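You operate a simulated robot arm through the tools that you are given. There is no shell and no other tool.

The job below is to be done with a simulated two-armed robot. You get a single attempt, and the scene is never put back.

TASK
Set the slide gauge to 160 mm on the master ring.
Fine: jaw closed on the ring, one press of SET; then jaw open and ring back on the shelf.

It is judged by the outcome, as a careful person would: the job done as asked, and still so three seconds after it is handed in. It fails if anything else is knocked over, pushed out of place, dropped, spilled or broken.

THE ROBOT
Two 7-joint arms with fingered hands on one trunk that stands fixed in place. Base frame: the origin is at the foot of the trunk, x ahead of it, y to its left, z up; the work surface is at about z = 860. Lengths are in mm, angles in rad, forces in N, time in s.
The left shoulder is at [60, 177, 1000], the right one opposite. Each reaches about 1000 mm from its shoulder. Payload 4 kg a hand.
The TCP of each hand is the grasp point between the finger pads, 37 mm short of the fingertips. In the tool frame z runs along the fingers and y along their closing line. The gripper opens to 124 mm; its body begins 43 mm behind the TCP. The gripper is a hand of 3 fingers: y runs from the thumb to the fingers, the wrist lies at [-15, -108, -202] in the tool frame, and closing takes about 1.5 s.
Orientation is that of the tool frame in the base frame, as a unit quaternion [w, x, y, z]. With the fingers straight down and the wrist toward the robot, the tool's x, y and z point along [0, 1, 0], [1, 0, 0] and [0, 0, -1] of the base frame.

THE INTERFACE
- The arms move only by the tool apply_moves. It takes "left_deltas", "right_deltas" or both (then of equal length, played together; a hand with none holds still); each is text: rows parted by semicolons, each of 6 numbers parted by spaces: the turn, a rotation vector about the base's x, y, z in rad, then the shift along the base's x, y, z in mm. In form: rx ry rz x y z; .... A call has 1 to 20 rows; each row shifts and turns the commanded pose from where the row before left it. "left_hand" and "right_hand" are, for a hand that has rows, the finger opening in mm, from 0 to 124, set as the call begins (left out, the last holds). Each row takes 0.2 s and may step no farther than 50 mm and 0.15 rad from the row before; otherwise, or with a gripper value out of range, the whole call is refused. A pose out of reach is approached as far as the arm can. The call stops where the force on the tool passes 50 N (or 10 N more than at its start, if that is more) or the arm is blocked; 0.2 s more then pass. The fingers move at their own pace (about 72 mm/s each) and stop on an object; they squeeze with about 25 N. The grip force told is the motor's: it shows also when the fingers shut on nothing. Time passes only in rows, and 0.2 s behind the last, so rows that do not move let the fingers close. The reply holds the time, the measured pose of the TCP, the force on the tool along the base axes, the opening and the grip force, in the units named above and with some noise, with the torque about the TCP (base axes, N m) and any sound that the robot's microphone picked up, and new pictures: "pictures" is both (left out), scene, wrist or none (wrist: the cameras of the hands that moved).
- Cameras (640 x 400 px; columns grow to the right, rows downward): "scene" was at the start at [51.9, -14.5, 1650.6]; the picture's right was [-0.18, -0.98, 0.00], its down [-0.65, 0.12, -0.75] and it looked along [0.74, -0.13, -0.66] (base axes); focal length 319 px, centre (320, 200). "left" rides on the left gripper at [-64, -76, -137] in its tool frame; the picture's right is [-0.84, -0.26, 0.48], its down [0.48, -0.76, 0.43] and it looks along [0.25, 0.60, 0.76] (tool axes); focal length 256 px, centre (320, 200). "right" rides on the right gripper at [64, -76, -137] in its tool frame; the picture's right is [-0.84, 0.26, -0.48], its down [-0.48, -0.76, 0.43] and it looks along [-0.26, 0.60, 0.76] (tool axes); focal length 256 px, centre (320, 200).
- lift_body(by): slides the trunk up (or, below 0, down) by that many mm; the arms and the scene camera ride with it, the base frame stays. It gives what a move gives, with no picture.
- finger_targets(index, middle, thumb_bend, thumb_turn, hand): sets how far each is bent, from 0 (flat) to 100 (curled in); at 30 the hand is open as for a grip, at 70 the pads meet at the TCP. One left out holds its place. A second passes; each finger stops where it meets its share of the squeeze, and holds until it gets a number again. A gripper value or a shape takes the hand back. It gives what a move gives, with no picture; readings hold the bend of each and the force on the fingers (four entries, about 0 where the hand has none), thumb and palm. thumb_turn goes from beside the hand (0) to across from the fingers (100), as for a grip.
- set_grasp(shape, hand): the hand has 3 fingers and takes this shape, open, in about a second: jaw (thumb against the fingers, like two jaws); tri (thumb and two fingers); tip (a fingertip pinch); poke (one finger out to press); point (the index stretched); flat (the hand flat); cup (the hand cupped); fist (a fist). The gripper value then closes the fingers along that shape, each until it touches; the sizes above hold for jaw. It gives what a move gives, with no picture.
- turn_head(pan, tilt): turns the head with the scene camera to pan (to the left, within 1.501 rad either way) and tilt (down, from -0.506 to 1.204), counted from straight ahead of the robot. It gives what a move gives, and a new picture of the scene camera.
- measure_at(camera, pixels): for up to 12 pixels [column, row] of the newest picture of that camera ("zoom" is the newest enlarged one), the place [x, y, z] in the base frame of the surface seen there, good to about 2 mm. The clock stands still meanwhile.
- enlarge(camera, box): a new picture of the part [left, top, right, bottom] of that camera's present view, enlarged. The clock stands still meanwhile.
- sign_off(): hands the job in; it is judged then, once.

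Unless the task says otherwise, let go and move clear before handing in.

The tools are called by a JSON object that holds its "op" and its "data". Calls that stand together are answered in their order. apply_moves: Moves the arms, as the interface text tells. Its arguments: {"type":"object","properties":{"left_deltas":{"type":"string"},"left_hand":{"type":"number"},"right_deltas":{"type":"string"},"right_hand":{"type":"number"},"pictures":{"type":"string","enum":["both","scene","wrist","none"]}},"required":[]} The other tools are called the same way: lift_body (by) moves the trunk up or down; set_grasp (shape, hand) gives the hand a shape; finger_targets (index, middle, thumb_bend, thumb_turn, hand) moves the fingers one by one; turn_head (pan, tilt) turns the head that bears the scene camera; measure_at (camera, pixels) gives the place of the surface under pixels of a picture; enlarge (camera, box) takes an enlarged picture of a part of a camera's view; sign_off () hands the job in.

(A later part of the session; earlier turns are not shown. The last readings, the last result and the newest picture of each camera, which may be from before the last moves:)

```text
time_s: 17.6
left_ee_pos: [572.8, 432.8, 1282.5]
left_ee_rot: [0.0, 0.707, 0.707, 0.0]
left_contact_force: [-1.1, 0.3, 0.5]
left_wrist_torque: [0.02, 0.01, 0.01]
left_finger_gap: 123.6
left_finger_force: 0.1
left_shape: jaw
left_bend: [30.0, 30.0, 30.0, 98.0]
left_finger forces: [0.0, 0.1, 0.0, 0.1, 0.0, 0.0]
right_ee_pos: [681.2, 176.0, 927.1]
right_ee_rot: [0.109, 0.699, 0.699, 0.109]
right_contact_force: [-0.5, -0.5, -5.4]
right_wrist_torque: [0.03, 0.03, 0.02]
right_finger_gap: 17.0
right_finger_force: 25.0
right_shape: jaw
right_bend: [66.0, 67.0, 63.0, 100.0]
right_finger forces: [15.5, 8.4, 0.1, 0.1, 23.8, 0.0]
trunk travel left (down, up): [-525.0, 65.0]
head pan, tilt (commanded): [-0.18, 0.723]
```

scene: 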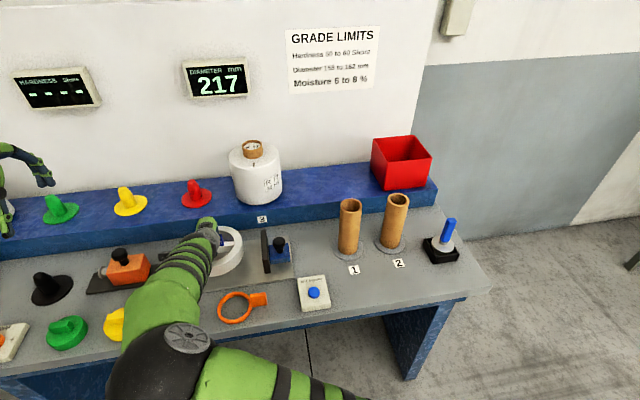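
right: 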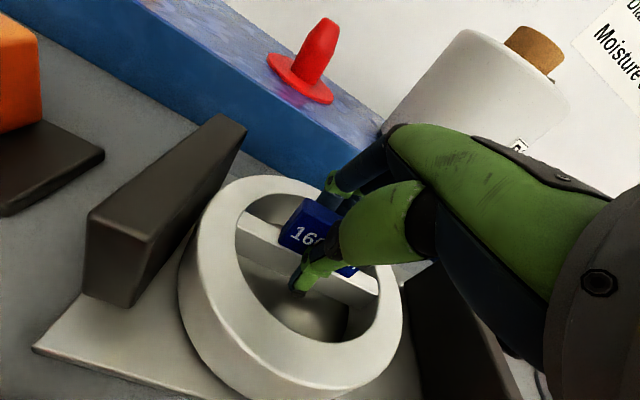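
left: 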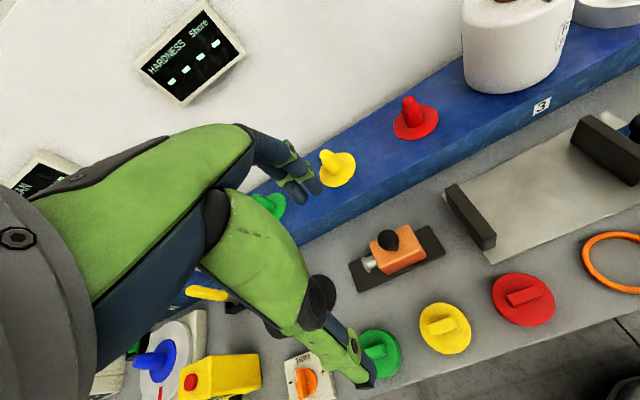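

Still hanging freely at z=927. Lowering in 1 mm steps to touch down.

{"op": "apply_moves", "data": {"right_deltas": "0 0 0 0 2 0; 0 0 0 0 0 -1; 0 0 0 0 0 -1; 0 0 0 0 0 -1; 0 0 0 0 0 0; 0 0 0 0 0 0", "pictures": "none"}}

```text
time_s: 19.0
left_ee_pos: [573.4, 433.6, 1283.9]
left_ee_rot: [0.0, 0.707, 0.707, 0.0]
left_contact_force: [-0.1, -0.2, -0.6]
left_wrist_torque: [0.0, 0.01, 0.0]
left_finger_gap: 123.6
left_finger_force: 0.1
left_shape: jaw
left_bend: [30.0, 30.0, 30.0, 98.0]
left_finger forces: [0.0, 0.0, 0.1, 0.0, 0.1, 0.1]
right_ee_pos: [679.5, 178.1, 925.5]
right_ee_rot: [0.109, 0.699, 0.698, 0.109]
right_contact_force: [-1.2, 0.7, -1.2]
right_wrist_torque: [0.05, -0.2, 0.04]
right_finger_gap: 17.4
right_finger_force: 24.9
right_shape: jaw
right_bend: [66.0, 67.0, 63.0, 100.0]
right_finger forces: [16.1, 8.7, 0.0, 0.0, 25.6, 0.0]
trunk travel left (down, up): [-525.0, 65.0]
head pan, tilt (commanded): [-0.18, 0.723]
```

The plate now bears the ring (force dropped to −1.2 N). One more mm, then open to 50.

{"op": "apply_moves", "data": {"right_deltas": "0 0 0 0 0 -1; 0 0 0 0 0 0; 0 0 0 0 0 0", "pictures": "none"}}

{"op": "apply_moves", "data": {"right_deltas": "0 0 0 0 0 0; 0 0 0 0 0 0; 0 0 0 0 0 0; 0 0 0 0 0 0", "right_hand": 50, "pictures": "both"}}

```text
time_s: 19.8
left_ee_pos: [574.3, 433.9, 1283.4]
left_ee_rot: [0.0, 0.707, 0.707, 0.0]
left_contact_force: [-1.3, 0.3, 0.4]
left_wrist_torque: [-0.04, -0.01, 0.02]
left_finger_gap: 123.8
left_finger_force: 0.0
left_shape: jaw
left_bend: [30.0, 30.0, 30.0, 98.0]
left_finger forces: [0.0, 0.0, 0.1, 0.0, 0.0, 0.0]
right_ee_pos: [680.8, 178.9, 924.8]
right_ee_rot: [0.109, 0.698, 0.699, 0.109]
right_contact_force: [-0.9, 0.7, 4.4]
right_wrist_torque: [0.0, -0.2, 0.04]
right_finger_gap: 17.3
right_finger_force: 24.8
right_shape: jaw
right_bend: [66.0, 66.0, 63.0, 100.0]
right_finger forces: [16.5, 8.9, 0.0, 0.1, 26.2, 0.0]
trunk travel left (down, up): [-525.0, 65.0]
head pan, tilt (commanded): [-0.18, 0.723]
```

```text
time_s: 20.8
left_ee_pos: [573.9, 433.2, 1284.4]
left_ee_rot: [0.0, 0.707, 0.707, 0.0]
left_contact_force: [0.2, 0.3, 0.2]
left_wrist_torque: [-0.04, 0.0, -0.02]
left_finger_gap: 123.8
left_finger_force: 0.0
left_shape: jaw
left_bend: [30.0, 30.0, 30.0, 98.0]
left_finger forces: [0.0, 0.0, 0.0, 0.1, 0.0, 0.0]
right_ee_pos: [681.5, 176.0, 924.2]
right_ee_rot: [0.11, 0.698, 0.699, 0.109]
right_contact_force: [0.2, 0.5, 0.7]
right_wrist_torque: [0.02, -0.01, -0.03]
right_finger_gap: 49.7
right_finger_force: 0.2
right_shape: jaw
right_bend: [47.0, 50.0, 59.0, 100.0]
right_finger forces: [0.1, 0.0, 0.0, 0.1, 0.0, 0.0]
trunk travel left (down, up): [-525.0, 65.0]
head pan, tilt (commanded): [-0.18, 0.723]
```

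scene: 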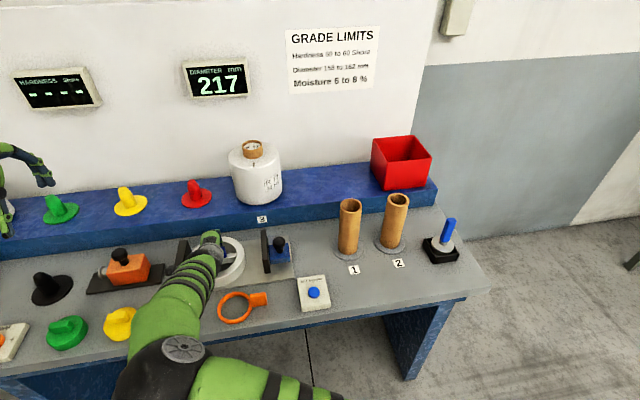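
right: 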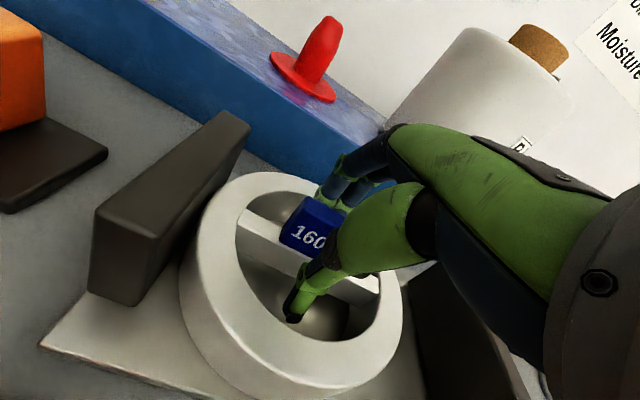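

The ring is released on the plate with ~0 N on the hand. I'll back the hand out upward (slightly toward the robot along the tilted finger axis) and check the ring hasn't moved.

{"op": "apply_moves", "data": {"right_deltas": "0 0 0 -1.5 0 8; 0 0 0 -1.5 0 8; 0 0 0 -2 0 10; 0 0 0 -2 0 12; 0 0 0 -3 0 15; 0 0 0 -3 0 15; 0 0 0 -3 0 20; 0 0 0 0 0 0", "right_hand": 58, "pictures": "both"}}

```text
time_s: 22.6
left_ee_pos: [573.4, 433.3, 1283.7]
left_ee_rot: [0.0, 0.708, 0.706, 0.001]
left_contact_force: [-0.2, 0.0, -0.1]
left_wrist_torque: [0.04, 0.0, 0.0]
left_finger_gap: 123.6
left_finger_force: 0.0
left_shape: jaw
left_bend: [30.0, 30.0, 30.0, 98.0]
left_finger forces: [0.0, 0.1, 0.1, 0.0, 0.0, 0.0]
right_ee_pos: [664.0, 176.8, 1011.4]
right_ee_rot: [0.108, 0.698, 0.699, 0.109]
right_contact_force: [0.8, 0.4, -0.7]
right_wrist_torque: [-0.01, 0.01, 0.01]
right_finger_gap: 57.9
right_finger_force: 0.0
right_shape: jaw
right_bend: [44.0, 47.0, 57.0, 100.0]
right_finger forces: [0.1, 0.0, 0.1, 0.0, 0.1, 0.0]
trunk travel left (down, up): [-525.0, 65.0]
head pan, tilt (commanded): [-0.18, 0.723]
```

scene: 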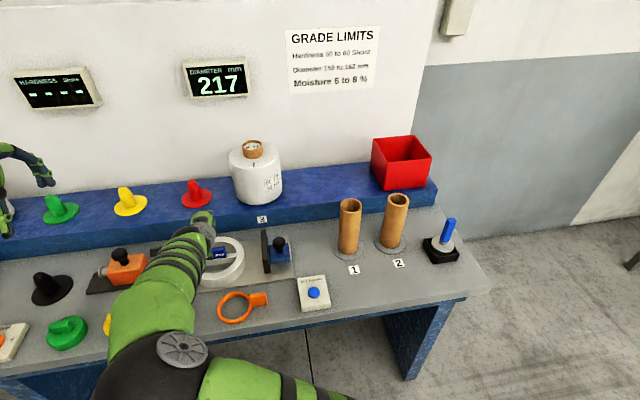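
right: 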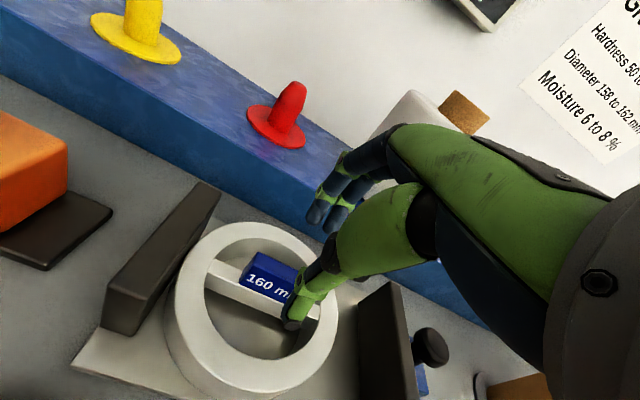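

The ring sits flat between the jaws. I'll raise the hand, turn it back to vertical and move toward the knob, then remeasure.

{"op": "apply_moves", "data": {"right_deltas": "0 0 0 0 0 20; 0 0 0 0 0 20; 0 0.08 0 2 -15 10; 0 0.08 0 4 -20 0; 0 0.08 0 4 -20 0; 0 0.067 0 4 -20 0; 0 0 0 4 -25 0; 0 0 0 3 -25 0; 0 0 0 1 -25 0; 0 0 0 0 -20 0; 0 0 0 0 0 0", "right_hand": 60, "pictures": "both"}}

```text
time_s: 25.0
left_ee_pos: [573.2, 434.2, 1283.5]
left_ee_rot: [0.0, 0.707, 0.707, 0.0]
left_contact_force: [0.2, -0.1, 0.1]
left_wrist_torque: [-0.03, -0.01, -0.02]
left_finger_gap: 123.8
left_finger_force: 0.0
left_shape: jaw
left_bend: [30.0, 30.0, 30.0, 98.0]
left_finger forces: [0.0, 0.0, 0.0, 0.0, 0.0, 0.0]
right_ee_pos: [685.4, 7.6, 1061.9]
right_ee_rot: [0.001, 0.707, 0.707, 0.002]
right_contact_force: [-0.2, -0.5, 0.2]
right_wrist_torque: [0.01, 0.0, 0.0]
right_finger_gap: 59.8
right_finger_force: 0.0
right_shape: jaw
right_bend: [43.0, 46.0, 56.0, 100.0]
right_finger forces: [0.0, 0.0, 0.0, 0.0, 0.1, 0.1]
trunk travel left (down, up): [-525.0, 65.0]
head pan, tilt (commanded): [-0.18, 0.723]
```

scene: 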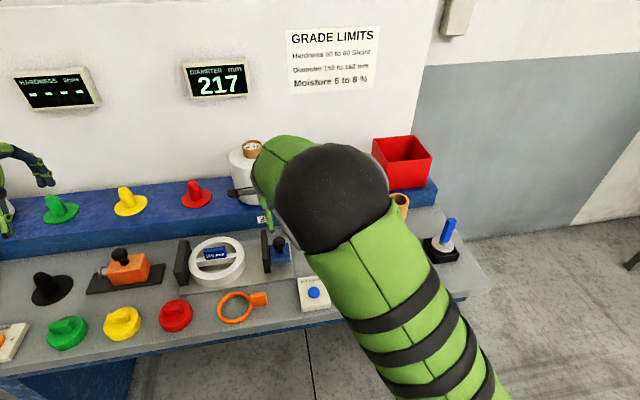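
right: 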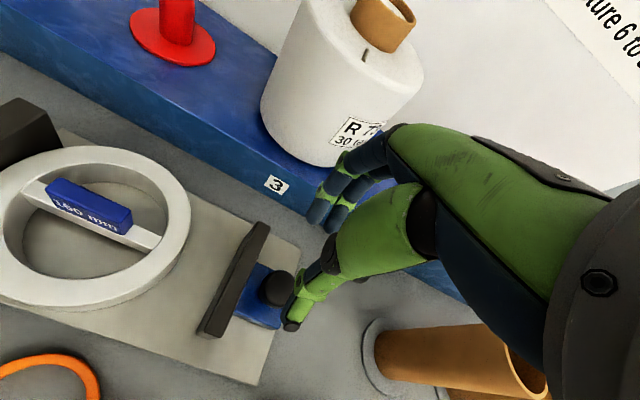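

The hand hovers near the knob (right image (277,288)). Measuring the knob, slider and jaw from this closer view.

{"op": "enlarge", "data": {"camera": "right", "box": [160, 190, 340, 370]}}

{"op": "measure_at", "data": {"camera": "right", "pixels": [[277, 283], [266, 288], [290, 285], [277, 272], [277, 302], [255, 225], [215, 330], [205, 325], [262, 225], [262, 318], [240, 316], [280, 325]]}}

{"op": "measure_at", "data": {"camera": "scene", "pixels": [[330, 195], [290, 190], [320, 250], [370, 240], [262, 210], [278, 243], [250, 195], [268, 220], [400, 350]]}}

```text
2.22 times, centred on (250, 280) of right
```

zoom: 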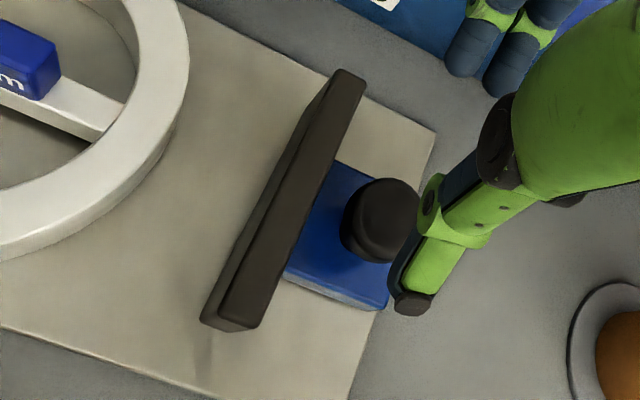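

```text
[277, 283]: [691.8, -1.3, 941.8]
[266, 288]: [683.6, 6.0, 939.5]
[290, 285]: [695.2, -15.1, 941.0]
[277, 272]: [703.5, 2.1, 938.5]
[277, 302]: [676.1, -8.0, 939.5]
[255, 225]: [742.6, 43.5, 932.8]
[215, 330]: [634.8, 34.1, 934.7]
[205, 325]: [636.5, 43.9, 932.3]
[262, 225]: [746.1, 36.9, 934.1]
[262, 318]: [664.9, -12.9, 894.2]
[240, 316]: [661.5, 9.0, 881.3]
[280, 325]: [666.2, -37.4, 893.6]
```

```text
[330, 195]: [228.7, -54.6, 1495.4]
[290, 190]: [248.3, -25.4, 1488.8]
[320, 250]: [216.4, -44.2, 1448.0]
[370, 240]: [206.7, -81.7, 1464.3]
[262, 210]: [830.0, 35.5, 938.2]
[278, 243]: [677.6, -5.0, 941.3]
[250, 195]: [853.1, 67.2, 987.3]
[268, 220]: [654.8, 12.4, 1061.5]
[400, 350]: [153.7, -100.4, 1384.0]
```

The knob is centred near (689,−5), top z≈942, ~28 mm wide; the jaw's outer face is y≈29, so ±20 mm fingers fit. I'll centre over it and descend to z≈944.

{"op": "apply_moves", "data": {"right_deltas": "0 0 0 3.5 -12.6 0; 0 0 0 0 0 -25; 0 0 0 0 0 -25; 0 0 0 0 0 -25; 0 0 0 0 0 0", "right_hand": 62, "pictures": "wrist"}}

```text
time_s: 26.2
left_ee_pos: [573.0, 431.8, 1284.2]
left_ee_rot: [0.0, 0.707, 0.707, 0.0]
left_contact_force: [-1.0, 0.0, 0.2]
left_wrist_torque: [0.0, 0.01, -0.02]
left_finger_gap: 123.6
left_finger_force: 0.1
left_shape: jaw
left_bend: [30.0, 30.0, 30.0, 98.0]
left_finger forces: [0.0, 0.0, 0.0, 0.0, 0.0, 0.0]
right_ee_pos: [689.6, -5.6, 986.5]
right_ee_rot: [0.001, 0.707, 0.707, 0.002]
right_contact_force: [0.2, -0.3, 0.6]
right_wrist_torque: [-0.01, 0.0, -0.05]
right_finger_gap: 61.6
right_finger_force: 0.1
right_shape: jaw
right_bend: [42.0, 46.0, 56.0, 100.0]
right_finger forces: [0.0, 0.0, 0.0, 0.0, 0.0, 0.0]
trunk travel left (down, up): [-525.0, 65.0]
head pan, tilt (commanded): [-0.18, 0.723]
```

right: 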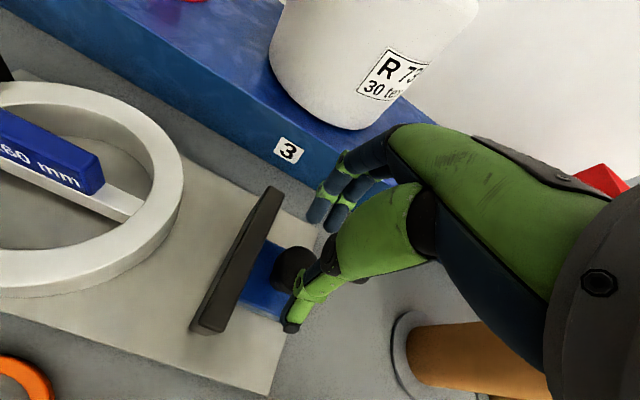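

The knob is lined up between thumb and fingers (right image (292,263)). Descending 42 mm.

{"op": "apply_moves", "data": {"right_deltas": "0 0 0 -0.5 0.5 -15; 0 0 0 0 0 -15; 0 0 0 0 0 -12; 0 0 0 0 0 0", "pictures": "wrist"}}

```text
time_s: 27.2
left_ee_pos: [573.6, 433.7, 1282.9]
left_ee_rot: [0.001, 0.707, 0.707, 0.0]
left_contact_force: [-0.1, 0.1, 0.6]
left_wrist_torque: [-0.04, -0.01, -0.01]
left_finger_gap: 123.9
left_finger_force: 0.1
left_shape: jaw
left_bend: [30.0, 30.0, 30.0, 98.0]
left_finger forces: [0.0, 0.0, 0.0, 0.0, 0.0, 0.0]
right_ee_pos: [689.1, -4.4, 945.6]
right_ee_rot: [0.001, 0.707, 0.708, 0.001]
right_contact_force: [-1.0, -0.5, 0.4]
right_wrist_torque: [0.05, 0.0, 0.0]
right_finger_gap: 62.5
right_finger_force: 0.1
right_shape: jaw
right_bend: [42.0, 46.0, 56.0, 100.0]
right_finger forces: [0.1, 0.0, 0.0, 0.0, 1.0, 0.1]
trunk travel left (down, up): [-525.0, 65.0]
head pan, tilt (commanded): [-0.18, 0.723]
```

right: 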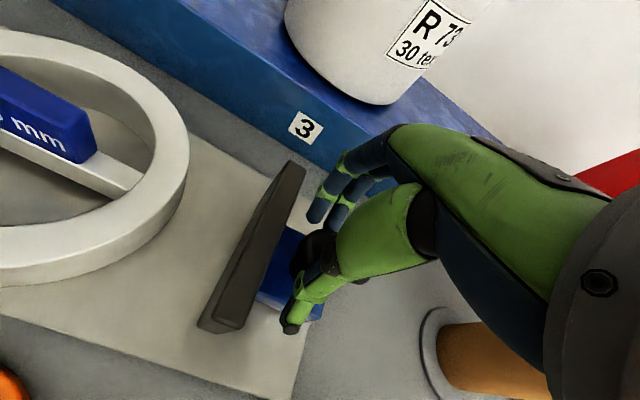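

The thumb reads a slight 1 N touch on the knob. Closing the fingers on the knob.

{"op": "apply_moves", "data": {"right_deltas": "0 0 0 0 0 0; 0 0 0 0 0 0; 0 0 0 0 0 0; 0 0 0 0 0 0; 0 0 0 0 0 0; 0 0 0 0 0 0; 0 0 0 0 0 0", "right_hand": 0, "pictures": "both"}}

```text
time_s: 28.8
left_ee_pos: [573.0, 432.8, 1283.8]
left_ee_rot: [0.0, 0.707, 0.707, 0.0]
left_contact_force: [-0.5, -0.4, -0.3]
left_wrist_torque: [0.03, 0.0, 0.04]
left_finger_gap: 123.8
left_finger_force: 0.0
left_shape: jaw
left_bend: [30.0, 30.0, 30.0, 98.0]
left_finger forces: [0.0, 0.0, 0.0, 0.0, 0.0, 0.1]
right_ee_pos: [688.4, -4.4, 943.1]
right_ee_rot: [0.001, 0.707, 0.707, 0.002]
right_contact_force: [-5.7, 1.9, -1.4]
right_wrist_torque: [0.02, -0.35, 0.03]
right_finger_gap: 34.9
right_finger_force: 25.2
right_shape: jaw
right_bend: [66.0, 63.0, 57.0, 100.0]
right_finger forces: [13.5, 9.2, 0.0, 0.0, 29.1, 0.0]
trunk travel left (down, up): [-525.0, 65.0]
head pan, tilt (commanded): [-0.18, 0.723]
```

scene: 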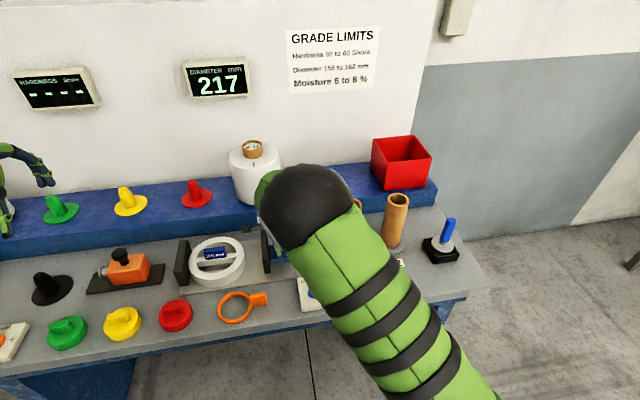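
right: 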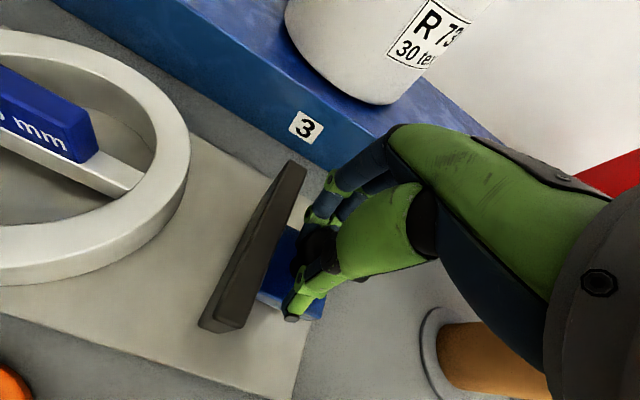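

The knob is held. I'll slide 10 mm in +y and watch force and the display.

{"op": "apply_moves", "data": {"right_deltas": "0 0 0 -0.5 2 0; 0 0 0 0 4 0; 0 0 0 0 4 0; 0 0 0 0 0 0", "pictures": "both"}}

```text
time_s: 29.8
left_ee_pos: [573.0, 432.9, 1284.8]
left_ee_rot: [0.0, 0.707, 0.707, 0.0]
left_contact_force: [1.0, -0.4, 0.2]
left_wrist_torque: [0.01, 0.0, 0.01]
left_finger_gap: 123.9
left_finger_force: 0.0
left_shape: jaw
left_bend: [30.0, 30.0, 30.0, 98.0]
left_finger forces: [0.0, 0.0, 0.0, 0.0, 0.0, 0.1]
right_ee_pos: [688.5, 6.6, 944.7]
right_ee_rot: [0.0, 0.707, 0.707, 0.001]
right_contact_force: [-4.5, -1.1, -6.1]
right_wrist_torque: [-0.03, -0.31, 0.03]
right_finger_gap: 34.8
right_finger_force: 24.9
right_shape: jaw
right_bend: [66.0, 63.0, 57.0, 100.0]
right_finger forces: [13.1, 9.7, 0.0, 0.0, 27.1, 0.0]
trunk travel left (down, up): [-525.0, 65.0]
head pan, tilt (commanded): [-0.18, 0.723]
```

scene: 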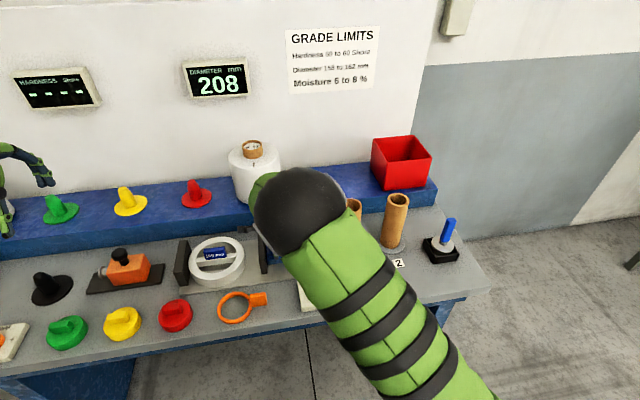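
right: 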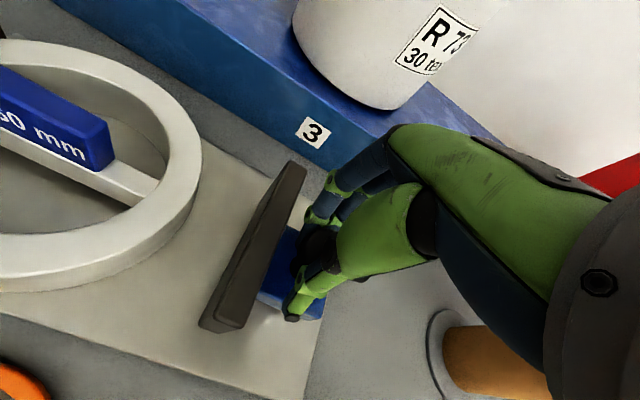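

The display dropped to 208, so the slider follows with little force. Moving 38 mm further, then slowing near the ring.

{"op": "apply_moves", "data": {"right_deltas": "0 0 0 0 5 -0.5; 0 0 0 0 6 0; 0 0 0 0 6 0; 0 0 0 0 6 0; 0 0 0 0 6 0; 0 0 0 0 5 0; 0 0 0 0 4 0; 0 0 0 0 0 0", "pictures": "both"}}

```text
time_s: 31.6
left_ee_pos: [573.0, 433.2, 1283.5]
left_ee_rot: [0.0, 0.707, 0.707, 0.001]
left_contact_force: [-0.7, 1.0, -0.1]
left_wrist_torque: [-0.02, -0.01, -0.01]
left_finger_gap: 123.6
left_finger_force: 0.0
left_shape: jaw
left_bend: [30.0, 30.0, 30.0, 98.0]
left_finger forces: [0.1, 0.1, 0.1, 0.0, 0.0, 0.1]
right_ee_pos: [688.5, 43.1, 944.0]
right_ee_rot: [0.002, 0.707, 0.707, 0.002]
right_contact_force: [-3.4, 0.2, -3.0]
right_wrist_torque: [-0.04, -0.34, 0.04]
right_finger_gap: 34.7
right_finger_force: 25.2
right_shape: jaw
right_bend: [66.0, 63.0, 57.0, 100.0]
right_finger forces: [13.4, 10.2, 0.0, 0.0, 27.0, 0.0]
trunk travel left (down, up): [-525.0, 65.0]
head pan, tilt (commanded): [-0.18, 0.723]
```

scene: 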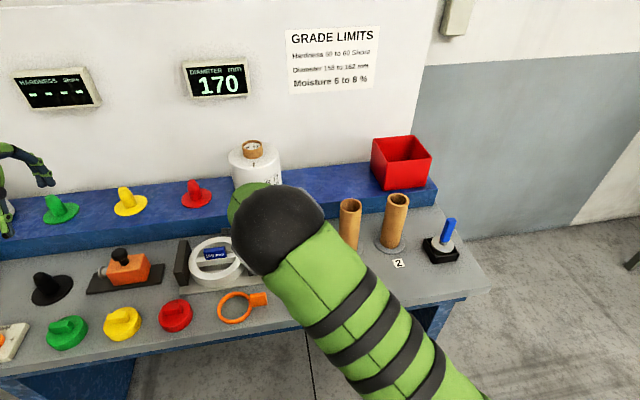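
right: 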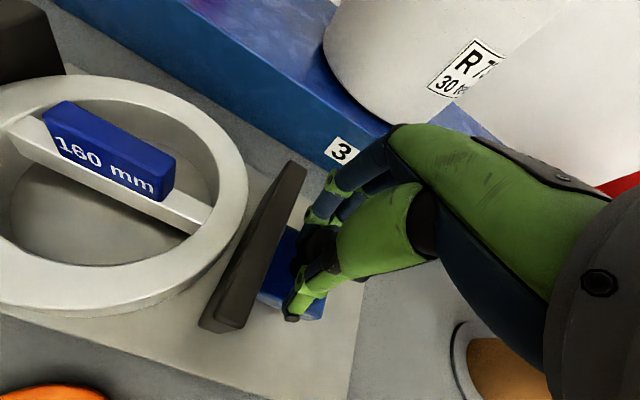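

Display 170; the jaw is a few mm from the ring. Advancing in 1 mm steps while watching force.

{"op": "apply_moves", "data": {"right_deltas": "0 0 0 0 1 0; 0 0 0 0 1 0; 0 0 0 0 1 0; 0 0 0 0 1 0; 0 0 0 0 1 0; 0 0 0 0 1 0; 0 0 0 0 0 0; 0 0 0 0 0 0", "pictures": "both"}}

```text
time_s: 33.4
left_ee_pos: [572.0, 432.4, 1283.2]
left_ee_rot: [-0.001, 0.707, 0.707, 0.0]
left_contact_force: [-1.5, -0.5, 0.2]
left_wrist_torque: [0.02, -0.03, 0.0]
left_finger_gap: 123.7
left_finger_force: 0.0
left_shape: jaw
left_bend: [30.0, 30.0, 30.0, 98.0]
left_finger forces: [0.0, 0.0, 0.0, 0.1, 0.1, 0.0]
right_ee_pos: [688.5, 49.3, 945.2]
right_ee_rot: [0.002, 0.707, 0.707, 0.001]
right_contact_force: [-5.2, -0.1, -2.3]
right_wrist_torque: [-0.04, -0.35, 0.09]
right_finger_gap: 34.7
right_finger_force: 24.8
right_shape: jaw
right_bend: [66.0, 63.0, 57.0, 100.0]
right_finger forces: [13.1, 10.1, 0.1, 0.1, 27.5, 0.0]
trunk travel left (down, up): [-525.0, 65.0]
head pan, tilt (commanded): [-0.18, 0.723]
```

scene: 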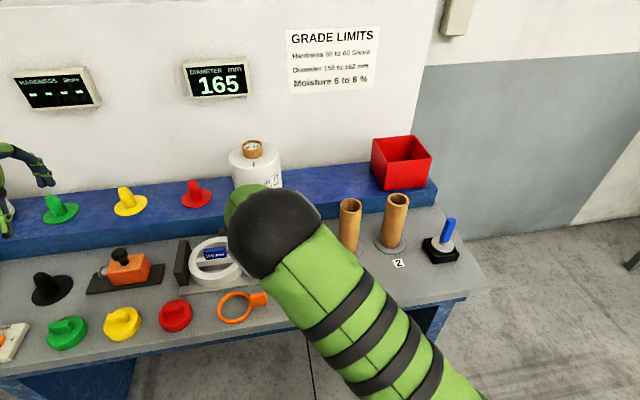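
right: 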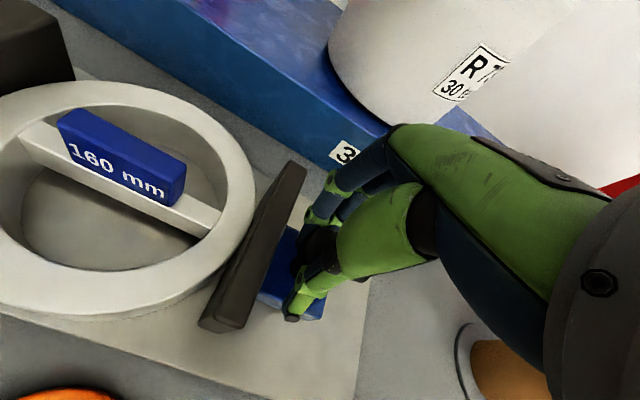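

Display 165, no contact force yet. Continuing in 1 mm steps.

{"op": "apply_moves", "data": {"right_deltas": "0 0 0 0 1 0; 0 0 0 0 1 0; 0 0 0 0 1 0; 0 0 0 0 0 0; 0 0 0 0 0 0", "pictures": "both"}}

```text
time_s: 34.6
left_ee_pos: [573.0, 432.9, 1284.2]
left_ee_rot: [-0.001, 0.708, 0.707, -0.001]
left_contact_force: [0.3, -0.3, 0.1]
left_wrist_torque: [0.03, 0.0, 0.01]
left_finger_gap: 123.8
left_finger_force: 0.0
left_shape: jaw
left_bend: [30.0, 30.0, 30.0, 98.0]
left_finger forces: [0.1, 0.0, 0.1, 0.0, 0.0, 0.1]
right_ee_pos: [688.7, 52.9, 944.2]
right_ee_rot: [0.001, 0.707, 0.707, 0.001]
right_contact_force: [-4.4, -3.0, -1.4]
right_wrist_torque: [-0.07, -0.33, 0.03]
right_finger_gap: 34.5
right_finger_force: 25.3
right_shape: jaw
right_bend: [66.0, 63.0, 57.0, 100.0]
right_finger forces: [12.8, 10.8, 0.0, 0.0, 27.4, 0.1]
trunk travel left (down, up): [-525.0, 65.0]
head pan, tilt (commanded): [-0.18, 0.723]
```

scene: 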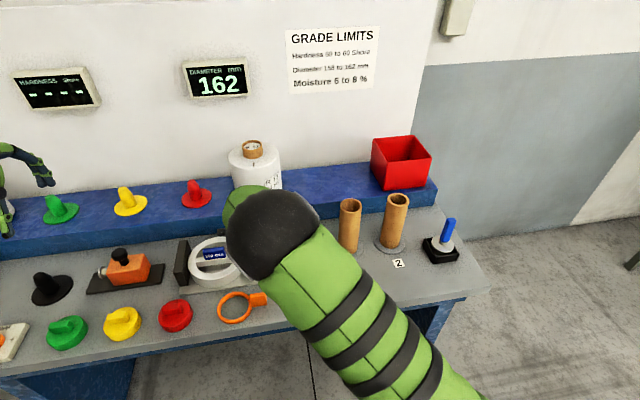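
right: 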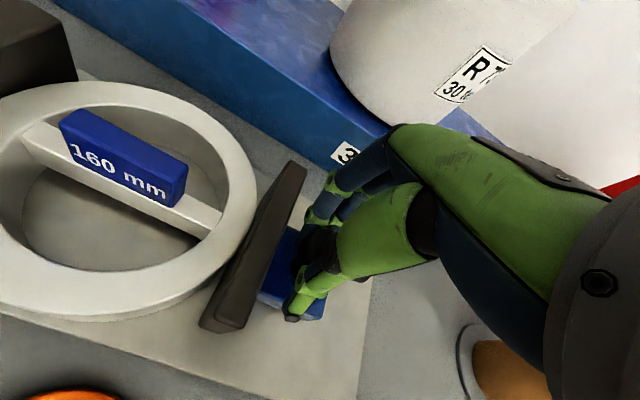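

Display 162 with −3 N in y: the jaw has met the ring and is starting to push it to the fixed jaw. Continuing slowly.

{"op": "apply_moves", "data": {"right_deltas": "0 0 0 0 1 0; 0 0 0 0 1 0; 0 0 0 0 0 0; 0 0 0 0 0 0", "pictures": "scene"}}

```text
time_s: 35.6
left_ee_pos: [572.3, 432.3, 1284.4]
left_ee_rot: [0.001, 0.707, 0.707, 0.0]
left_contact_force: [-0.7, 0.2, 0.0]
left_wrist_torque: [0.0, 0.01, -0.03]
left_finger_gap: 123.6
left_finger_force: 0.2
left_shape: jaw
left_bend: [30.0, 30.0, 30.0, 98.0]
left_finger forces: [0.1, 0.1, 0.0, 0.0, 0.0, 0.0]
right_ee_pos: [688.9, 54.4, 944.5]
right_ee_rot: [0.001, 0.707, 0.707, 0.001]
right_contact_force: [-6.8, -6.9, 0.0]
right_wrist_torque: [-0.16, -0.3, 0.04]
right_finger_gap: 33.9
right_finger_force: 25.0
right_shape: jaw
right_bend: [71.0, 63.0, 57.0, 100.0]
right_finger forces: [12.5, 13.0, 0.1, 0.0, 26.3, 0.0]
trunk travel left (down, up): [-525.0, 65.0]
head pan, tilt (commanded): [-0.18, 0.723]
```

scene: 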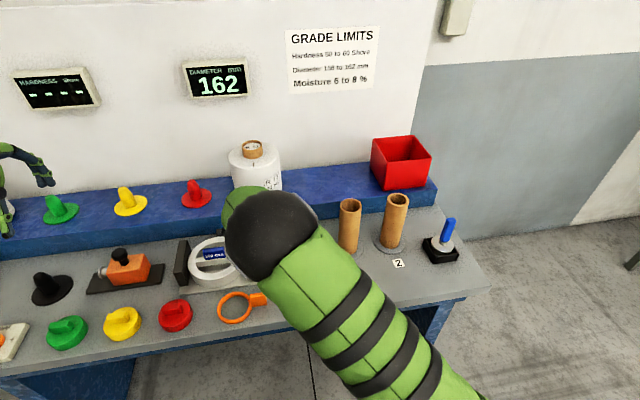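

Force rose to ~7 N while the display stays at 162, so the ring is probably clamped (the gauge reads 2 mm off, hence SET). I'll verify ring–jaw contact visually.

{"op": "enlarge", "data": {"camera": "scene", "box": [160, 220, 260, 300]}}

{"op": "enlarge", "data": {"camera": "right", "box": [0, 0, 320, 340]}}

```text
5.00 times, centred on (210, 260) of scene
```

zoom: 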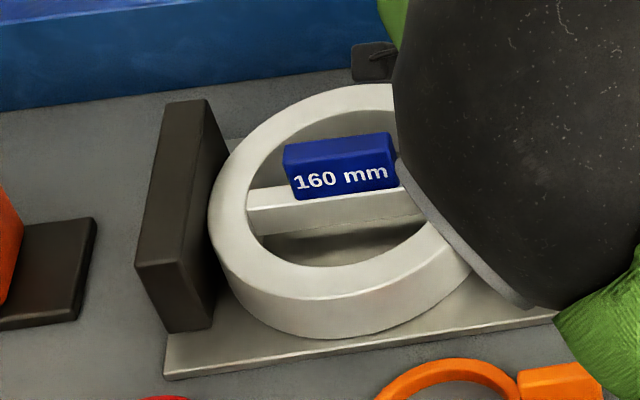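

```text
1.18 times, centred on (160, 170) of right
```

zoom: 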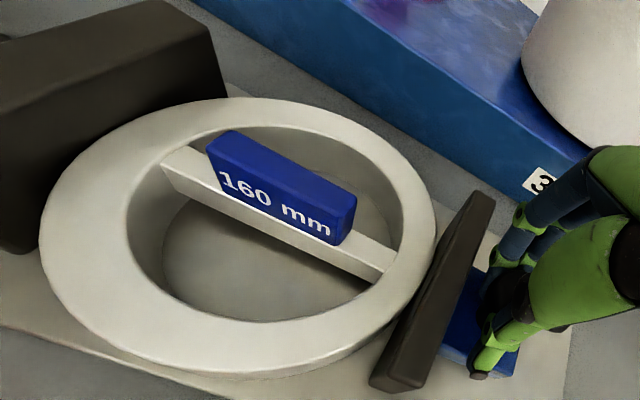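

{"op": "measure_at", "data": {"camera": "zoom", "pixels": [[90, 180], [110, 155], [130, 138], [60, 215], [160, 120], [430, 220], [425, 250], [412, 280], [165, 165], [390, 262], [275, 185], [50, 180]]}}

```text
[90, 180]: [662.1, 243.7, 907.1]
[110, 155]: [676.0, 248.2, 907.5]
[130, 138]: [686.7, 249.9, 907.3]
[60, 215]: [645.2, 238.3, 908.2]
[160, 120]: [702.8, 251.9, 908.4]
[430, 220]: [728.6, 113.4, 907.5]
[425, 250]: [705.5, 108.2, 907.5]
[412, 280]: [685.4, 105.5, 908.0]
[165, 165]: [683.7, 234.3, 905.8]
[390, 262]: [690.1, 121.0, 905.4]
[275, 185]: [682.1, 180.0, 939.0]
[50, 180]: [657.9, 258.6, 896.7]
```

Crossbar ends give a ring centre of about y=177.7, so there may still be ~2 mm between ring and fixed jaw. Pushing 1–2 mm more, watching display and force.

{"op": "apply_moves", "data": {"right_deltas": "0 0 0 0 1 0; 0 0 0 0 0 0; 0 0 0 0 1 0; 0 0 0 0 0 0; 0 0 0 0 0 0", "pictures": "both"}}

```text
time_s: 36.8
left_ee_pos: [572.3, 432.5, 1284.1]
left_ee_rot: [0.001, 0.707, 0.707, 0.001]
left_contact_force: [-0.2, -0.2, -0.5]
left_wrist_torque: [0.0, 0.0, 0.0]
left_finger_gap: 123.9
left_finger_force: 0.0
left_shape: jaw
left_bend: [30.0, 30.0, 30.0, 98.0]
left_finger forces: [0.0, 0.0, 0.1, 0.1, 0.1, 0.0]
right_ee_pos: [688.8, 55.7, 945.4]
right_ee_rot: [0.0, 0.707, 0.707, 0.0]
right_contact_force: [-8.2, -10.7, -1.6]
right_wrist_torque: [-0.21, -0.26, 0.03]
right_finger_gap: 33.3
right_finger_force: 24.4
right_shape: jaw
right_bend: [71.0, 63.0, 57.0, 100.0]
right_finger forces: [13.0, 14.2, 0.0, 0.0, 22.6, 0.0]
trunk travel left (down, up): [-525.0, 65.0]
head pan, tilt (commanded): [-0.18, 0.723]
```

scene: 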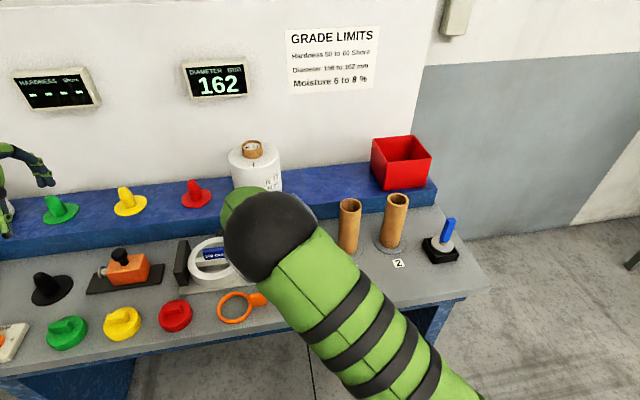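
right: 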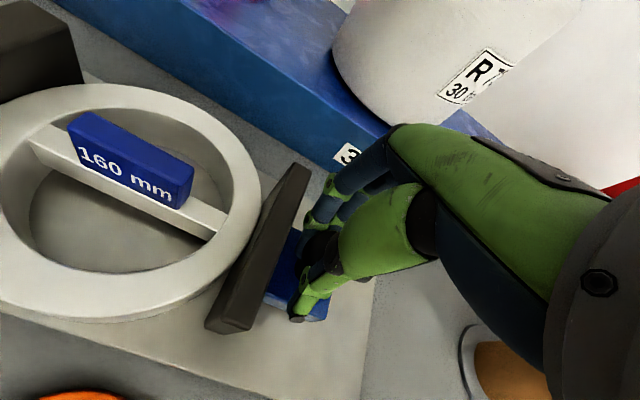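

Force now −10.7 N and the display is steady at 162 while the fingers slip on the knob, so the ring is clamped and the gauge just reads 2 mm high. I'll verify by measuring jaw faces and ring edges.

{"op": "enlarge", "data": {"camera": "right", "box": [180, 140, 340, 340]}}

{"op": "measure_at", "data": {"camera": "right", "pixels": [[295, 165], [305, 167], [285, 185], [240, 275], [232, 290], [215, 322], [240, 328], [262, 285], [258, 200], [255, 215], [250, 235], [240, 255]]}}

{"op": "enlarge", "data": {"camera": "scene", "box": [165, 225, 225, 285]}}

```text
2.00 times, centred on (260, 240) of right
```

zoom: 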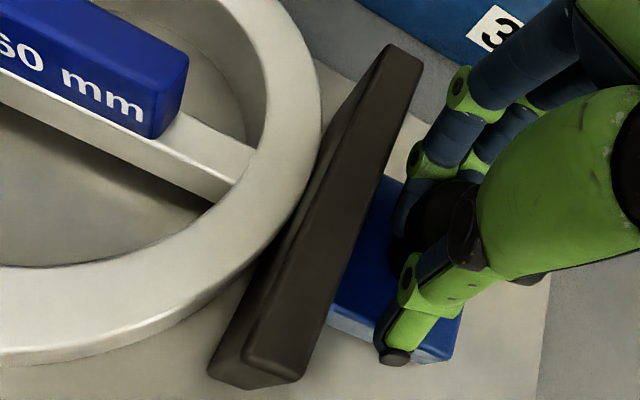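

```text
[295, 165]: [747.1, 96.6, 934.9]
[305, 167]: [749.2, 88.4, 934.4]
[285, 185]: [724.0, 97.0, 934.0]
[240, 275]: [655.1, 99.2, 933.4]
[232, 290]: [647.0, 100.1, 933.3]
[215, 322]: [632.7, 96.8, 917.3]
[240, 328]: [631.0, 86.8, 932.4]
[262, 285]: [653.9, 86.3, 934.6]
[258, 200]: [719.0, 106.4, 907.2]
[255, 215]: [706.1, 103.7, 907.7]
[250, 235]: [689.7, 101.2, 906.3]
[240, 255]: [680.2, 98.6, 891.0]
```

```text
6.67 times, centred on (195, 255) of scene
```

zoom: 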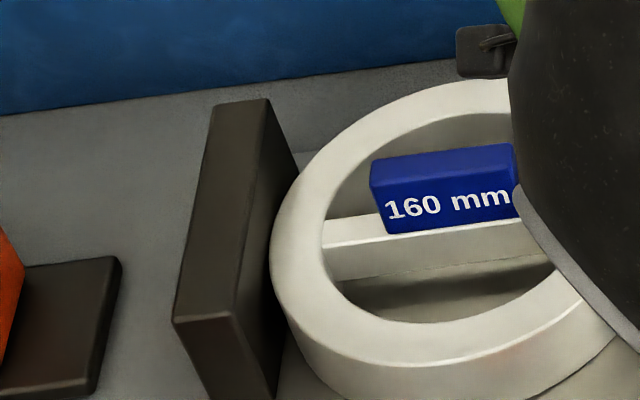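

The moving jaw face is at y≈100 and the fixed at 260, with the ring touching both – closed on the 160 mm ring. I'll open the fingers in place so the slider isn't dragged back.

{"op": "apply_moves", "data": {"right_deltas": "0 0 0 0 0 0; 0 0 0 0 0 0; 0 0 0 0 0 0; 0 0 0 0 0 0", "right_hand": 66, "pictures": "both"}}

```text
time_s: 37.8
left_ee_pos: [574.2, 433.3, 1284.9]
left_ee_rot: [0.0, 0.707, 0.707, 0.001]
left_contact_force: [-0.8, -0.9, 0.6]
left_wrist_torque: [-0.03, 0.02, 0.0]
left_finger_gap: 123.6
left_finger_force: 0.0
left_shape: jaw
left_bend: [30.0, 30.0, 30.0, 98.0]
left_finger forces: [0.1, 0.0, 0.0, 0.0, 0.0, 0.1]
right_ee_pos: [689.6, 56.5, 945.6]
right_ee_rot: [0.0, 0.706, 0.708, 0.002]
right_contact_force: [0.0, 0.1, -0.3]
right_wrist_torque: [0.0, -0.02, 0.03]
right_finger_gap: 65.6
right_finger_force: 0.1
right_shape: jaw
right_bend: [41.0, 45.0, 55.0, 100.0]
right_finger forces: [0.0, 0.0, 0.0, 0.0, 0.0, 0.0]
trunk travel left (down, up): [-525.0, 65.0]
head pan, tilt (commanded): [-0.18, 0.723]
```

scene: 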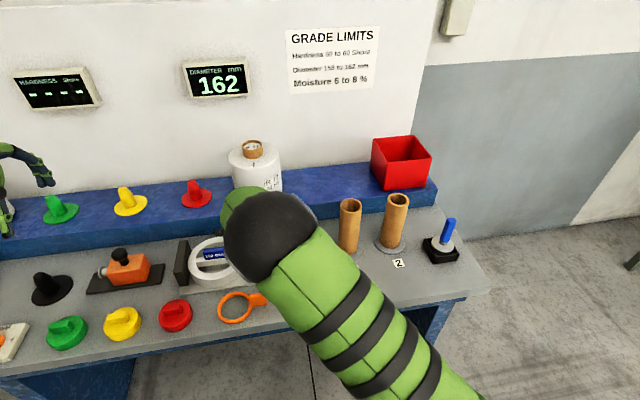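
right: 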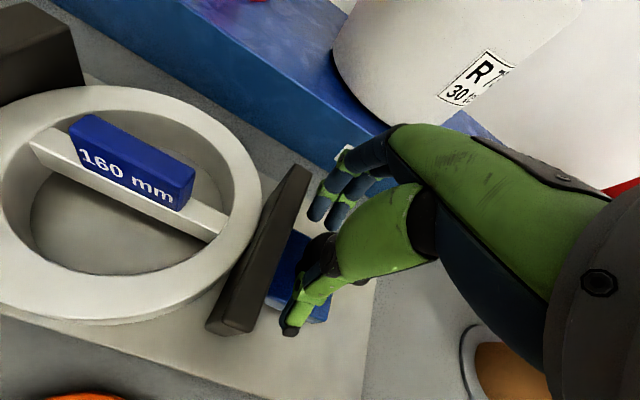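

Display holds 162 with the hand free. I'll lift clear, move above the SET box and take the poke shape.

{"op": "apply_moves", "data": {"right_deltas": "0 0 0 0 0 15; 0 0 0 0 0 20; 0 0 0 0 0 25; 0 0 0 0 0 30; 0 0 0 0 0 30; 0 0 0 -20 -20 20; 0 0 0 -25 -25 0; 0 0 0 -25 -25 0; 0 0 0 -25 -25 0; 0 0 0 -25 -25 0; 0 0 0 -20 -20 0; 0 0 0 0 0 0", "pictures": "both"}}

{"op": "set_grasp", "data": {"hand": "right", "shape": "poke"}}

```text
time_s: 40.4
left_ee_pos: [573.0, 432.5, 1283.6]
left_ee_rot: [-0.001, 0.707, 0.707, 0.0]
left_contact_force: [0.4, 0.4, -0.6]
left_wrist_torque: [0.01, 0.03, 0.01]
left_finger_gap: 123.9
left_finger_force: 0.1
left_shape: jaw
left_bend: [30.0, 30.0, 30.0, 98.0]
left_finger forces: [0.0, 0.0, 0.1, 0.0, 0.0, 0.0]
right_ee_pos: [547.4, -83.6, 1084.3]
right_ee_rot: [0.001, 0.707, 0.707, 0.002]
right_contact_force: [-0.4, 0.6, -0.3]
right_wrist_torque: [0.02, 0.0, 0.02]
right_finger_gap: 65.8
right_finger_force: 0.0
right_shape: jaw
right_bend: [41.0, 44.0, 55.0, 100.0]
right_finger forces: [0.0, 0.0, 0.1, 0.1, 0.0, 0.0]
trunk travel left (down, up): [-525.0, 65.0]
head pan, tilt (commanded): [-0.18, 0.723]
```

scene: 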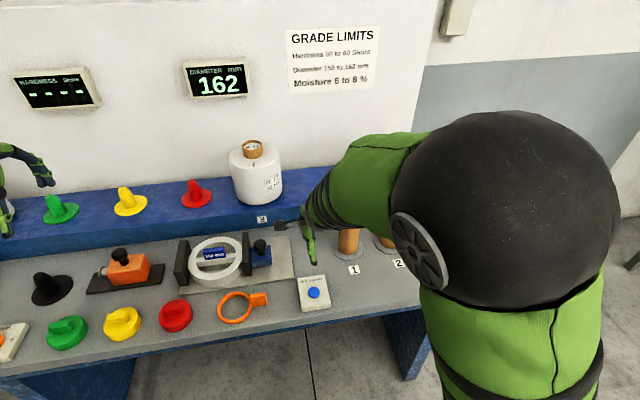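
right: 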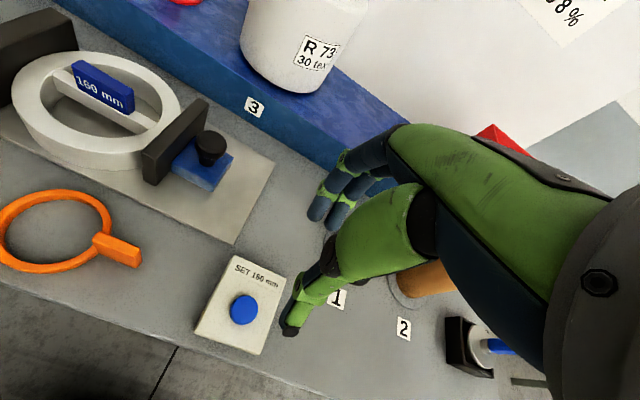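

```text
time_s: 41.3
left_ee_pos: [573.4, 433.6, 1284.1]
left_ee_rot: [0.001, 0.707, 0.707, 0.0]
left_contact_force: [-1.3, 0.1, -0.7]
left_wrist_torque: [0.01, -0.04, 0.02]
left_finger_gap: 124.0
left_finger_force: 0.1
left_shape: jaw
left_bend: [30.0, 30.0, 30.0, 98.0]
left_finger forces: [0.1, 0.0, 0.0, 0.0, 0.1, 0.0]
right_ee_pos: [547.9, -83.2, 1085.6]
right_ee_rot: [0.002, 0.707, 0.707, 0.001]
right_contact_force: [0.1, 0.1, -0.2]
right_wrist_torque: [0.0, 0.02, 0.01]
right_finger_gap: 0.0
right_finger_force: 0.0
right_shape: poke
right_bend: [70.0, 70.0, 0.0, 100.0]
right_finger forces: [0.0, 0.0, 0.0, 0.0, 0.0, 0.0]
trunk travel left (down, up): [-525.0, 65.0]
head pan, tilt (commanded): [-0.18, 0.723]
```

The poke shape shows bends [70,70,0]; I need to see which finger protrudes and where the tip lies.

{"op": "enlarge", "data": {"camera": "right", "box": [160, 100, 480, 400]}}

{"op": "enlarge", "data": {"camera": "scene", "box": [260, 190, 360, 290]}}

```text
1.33 times, centred on (320, 250) of right
```

zoom: 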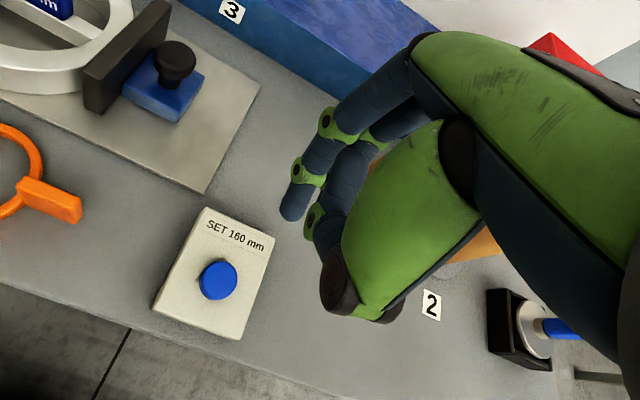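

```text
4.00 times, centred on (310, 240) of scene
```

zoom: 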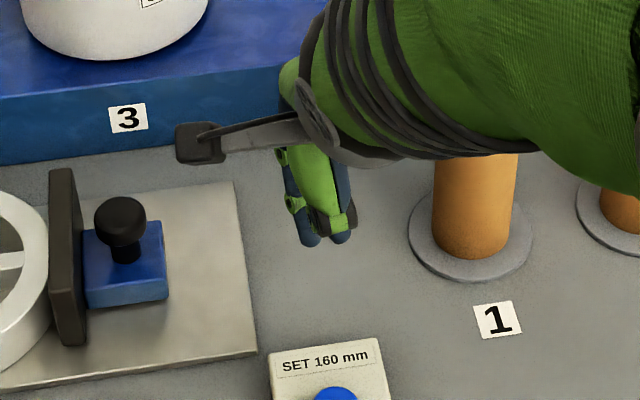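

Both index and middle tips protrude together. I'll curl the middle finger fully so only one finger presses.

{"op": "finger_targets", "data": {"hand": "right", "index": 70, "middle": 100, "thumb_bend": 0}}

{"op": "enlarge", "data": {"camera": "right", "box": [160, 100, 480, 400]}}

{"op": "enlarge", "data": {"camera": "scene", "box": [260, 190, 360, 290]}}

```text
time_s: 42.3
left_ee_pos: [574.7, 432.7, 1282.8]
left_ee_rot: [0.0, 0.707, 0.707, 0.0]
left_contact_force: [0.1, -0.1, 1.1]
left_wrist_torque: [-0.02, -0.02, 0.0]
left_finger_gap: 123.8
left_finger_force: 0.1
left_shape: jaw
left_bend: [30.0, 30.0, 30.0, 98.0]
left_finger forces: [0.0, 0.0, 0.0, 0.0, 0.0, 0.0]
right_ee_pos: [549.8, -83.2, 1084.9]
right_ee_rot: [0.001, 0.707, 0.707, 0.002]
right_contact_force: [0.3, 0.4, 0.3]
right_wrist_torque: [-0.02, 0.0, 0.02]
right_finger_gap: 51.3
right_finger_force: 0.0
right_shape: fingers
right_bend: [70.0, 100.0, 0.0, 100.0]
right_finger forces: [0.0, 0.0, 0.0, 0.0, 0.0, 0.0]
trunk travel left (down, up): [-525.0, 65.0]
head pan, tilt (commanded): [-0.18, 0.723]
```

```text
1.33 times, centred on (320, 250) of right
```

zoom: 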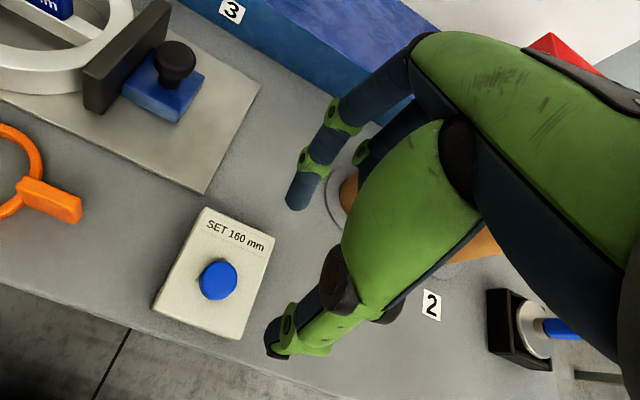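

```text
4.00 times, centred on (310, 240) of scene
```

zoom: 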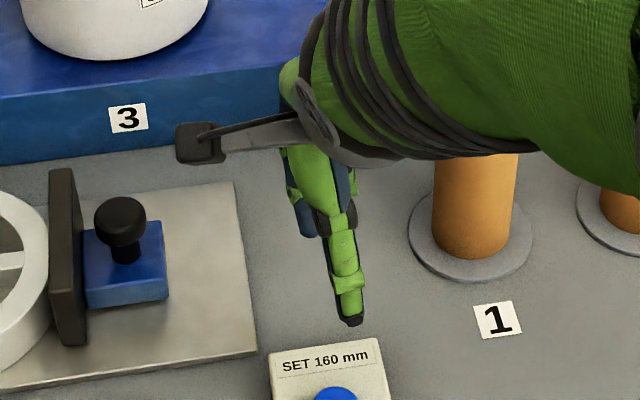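

Now the thumb stretches out too. I'll measure the fingertip heights of index (zoom (310,232)) and thumb (zoom (350,318)).

{"op": "measure_at", "data": {"camera": "zoom", "pixels": [[310, 232], [304, 225], [350, 320], [345, 300], [355, 318], [308, 236]]}}

{"op": "measure_at", "data": {"camera": "right", "pixels": [[304, 252], [308, 245], [296, 352], [293, 350], [310, 340], [222, 312]]}}

```text
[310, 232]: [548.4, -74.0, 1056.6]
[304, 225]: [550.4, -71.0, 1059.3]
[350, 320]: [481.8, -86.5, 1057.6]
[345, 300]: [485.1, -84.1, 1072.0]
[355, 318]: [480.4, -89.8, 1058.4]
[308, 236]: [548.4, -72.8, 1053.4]
```

```text
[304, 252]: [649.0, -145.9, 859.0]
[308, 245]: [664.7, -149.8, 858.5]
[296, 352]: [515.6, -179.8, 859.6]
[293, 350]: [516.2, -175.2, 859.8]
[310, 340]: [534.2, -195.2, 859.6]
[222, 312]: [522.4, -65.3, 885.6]
```

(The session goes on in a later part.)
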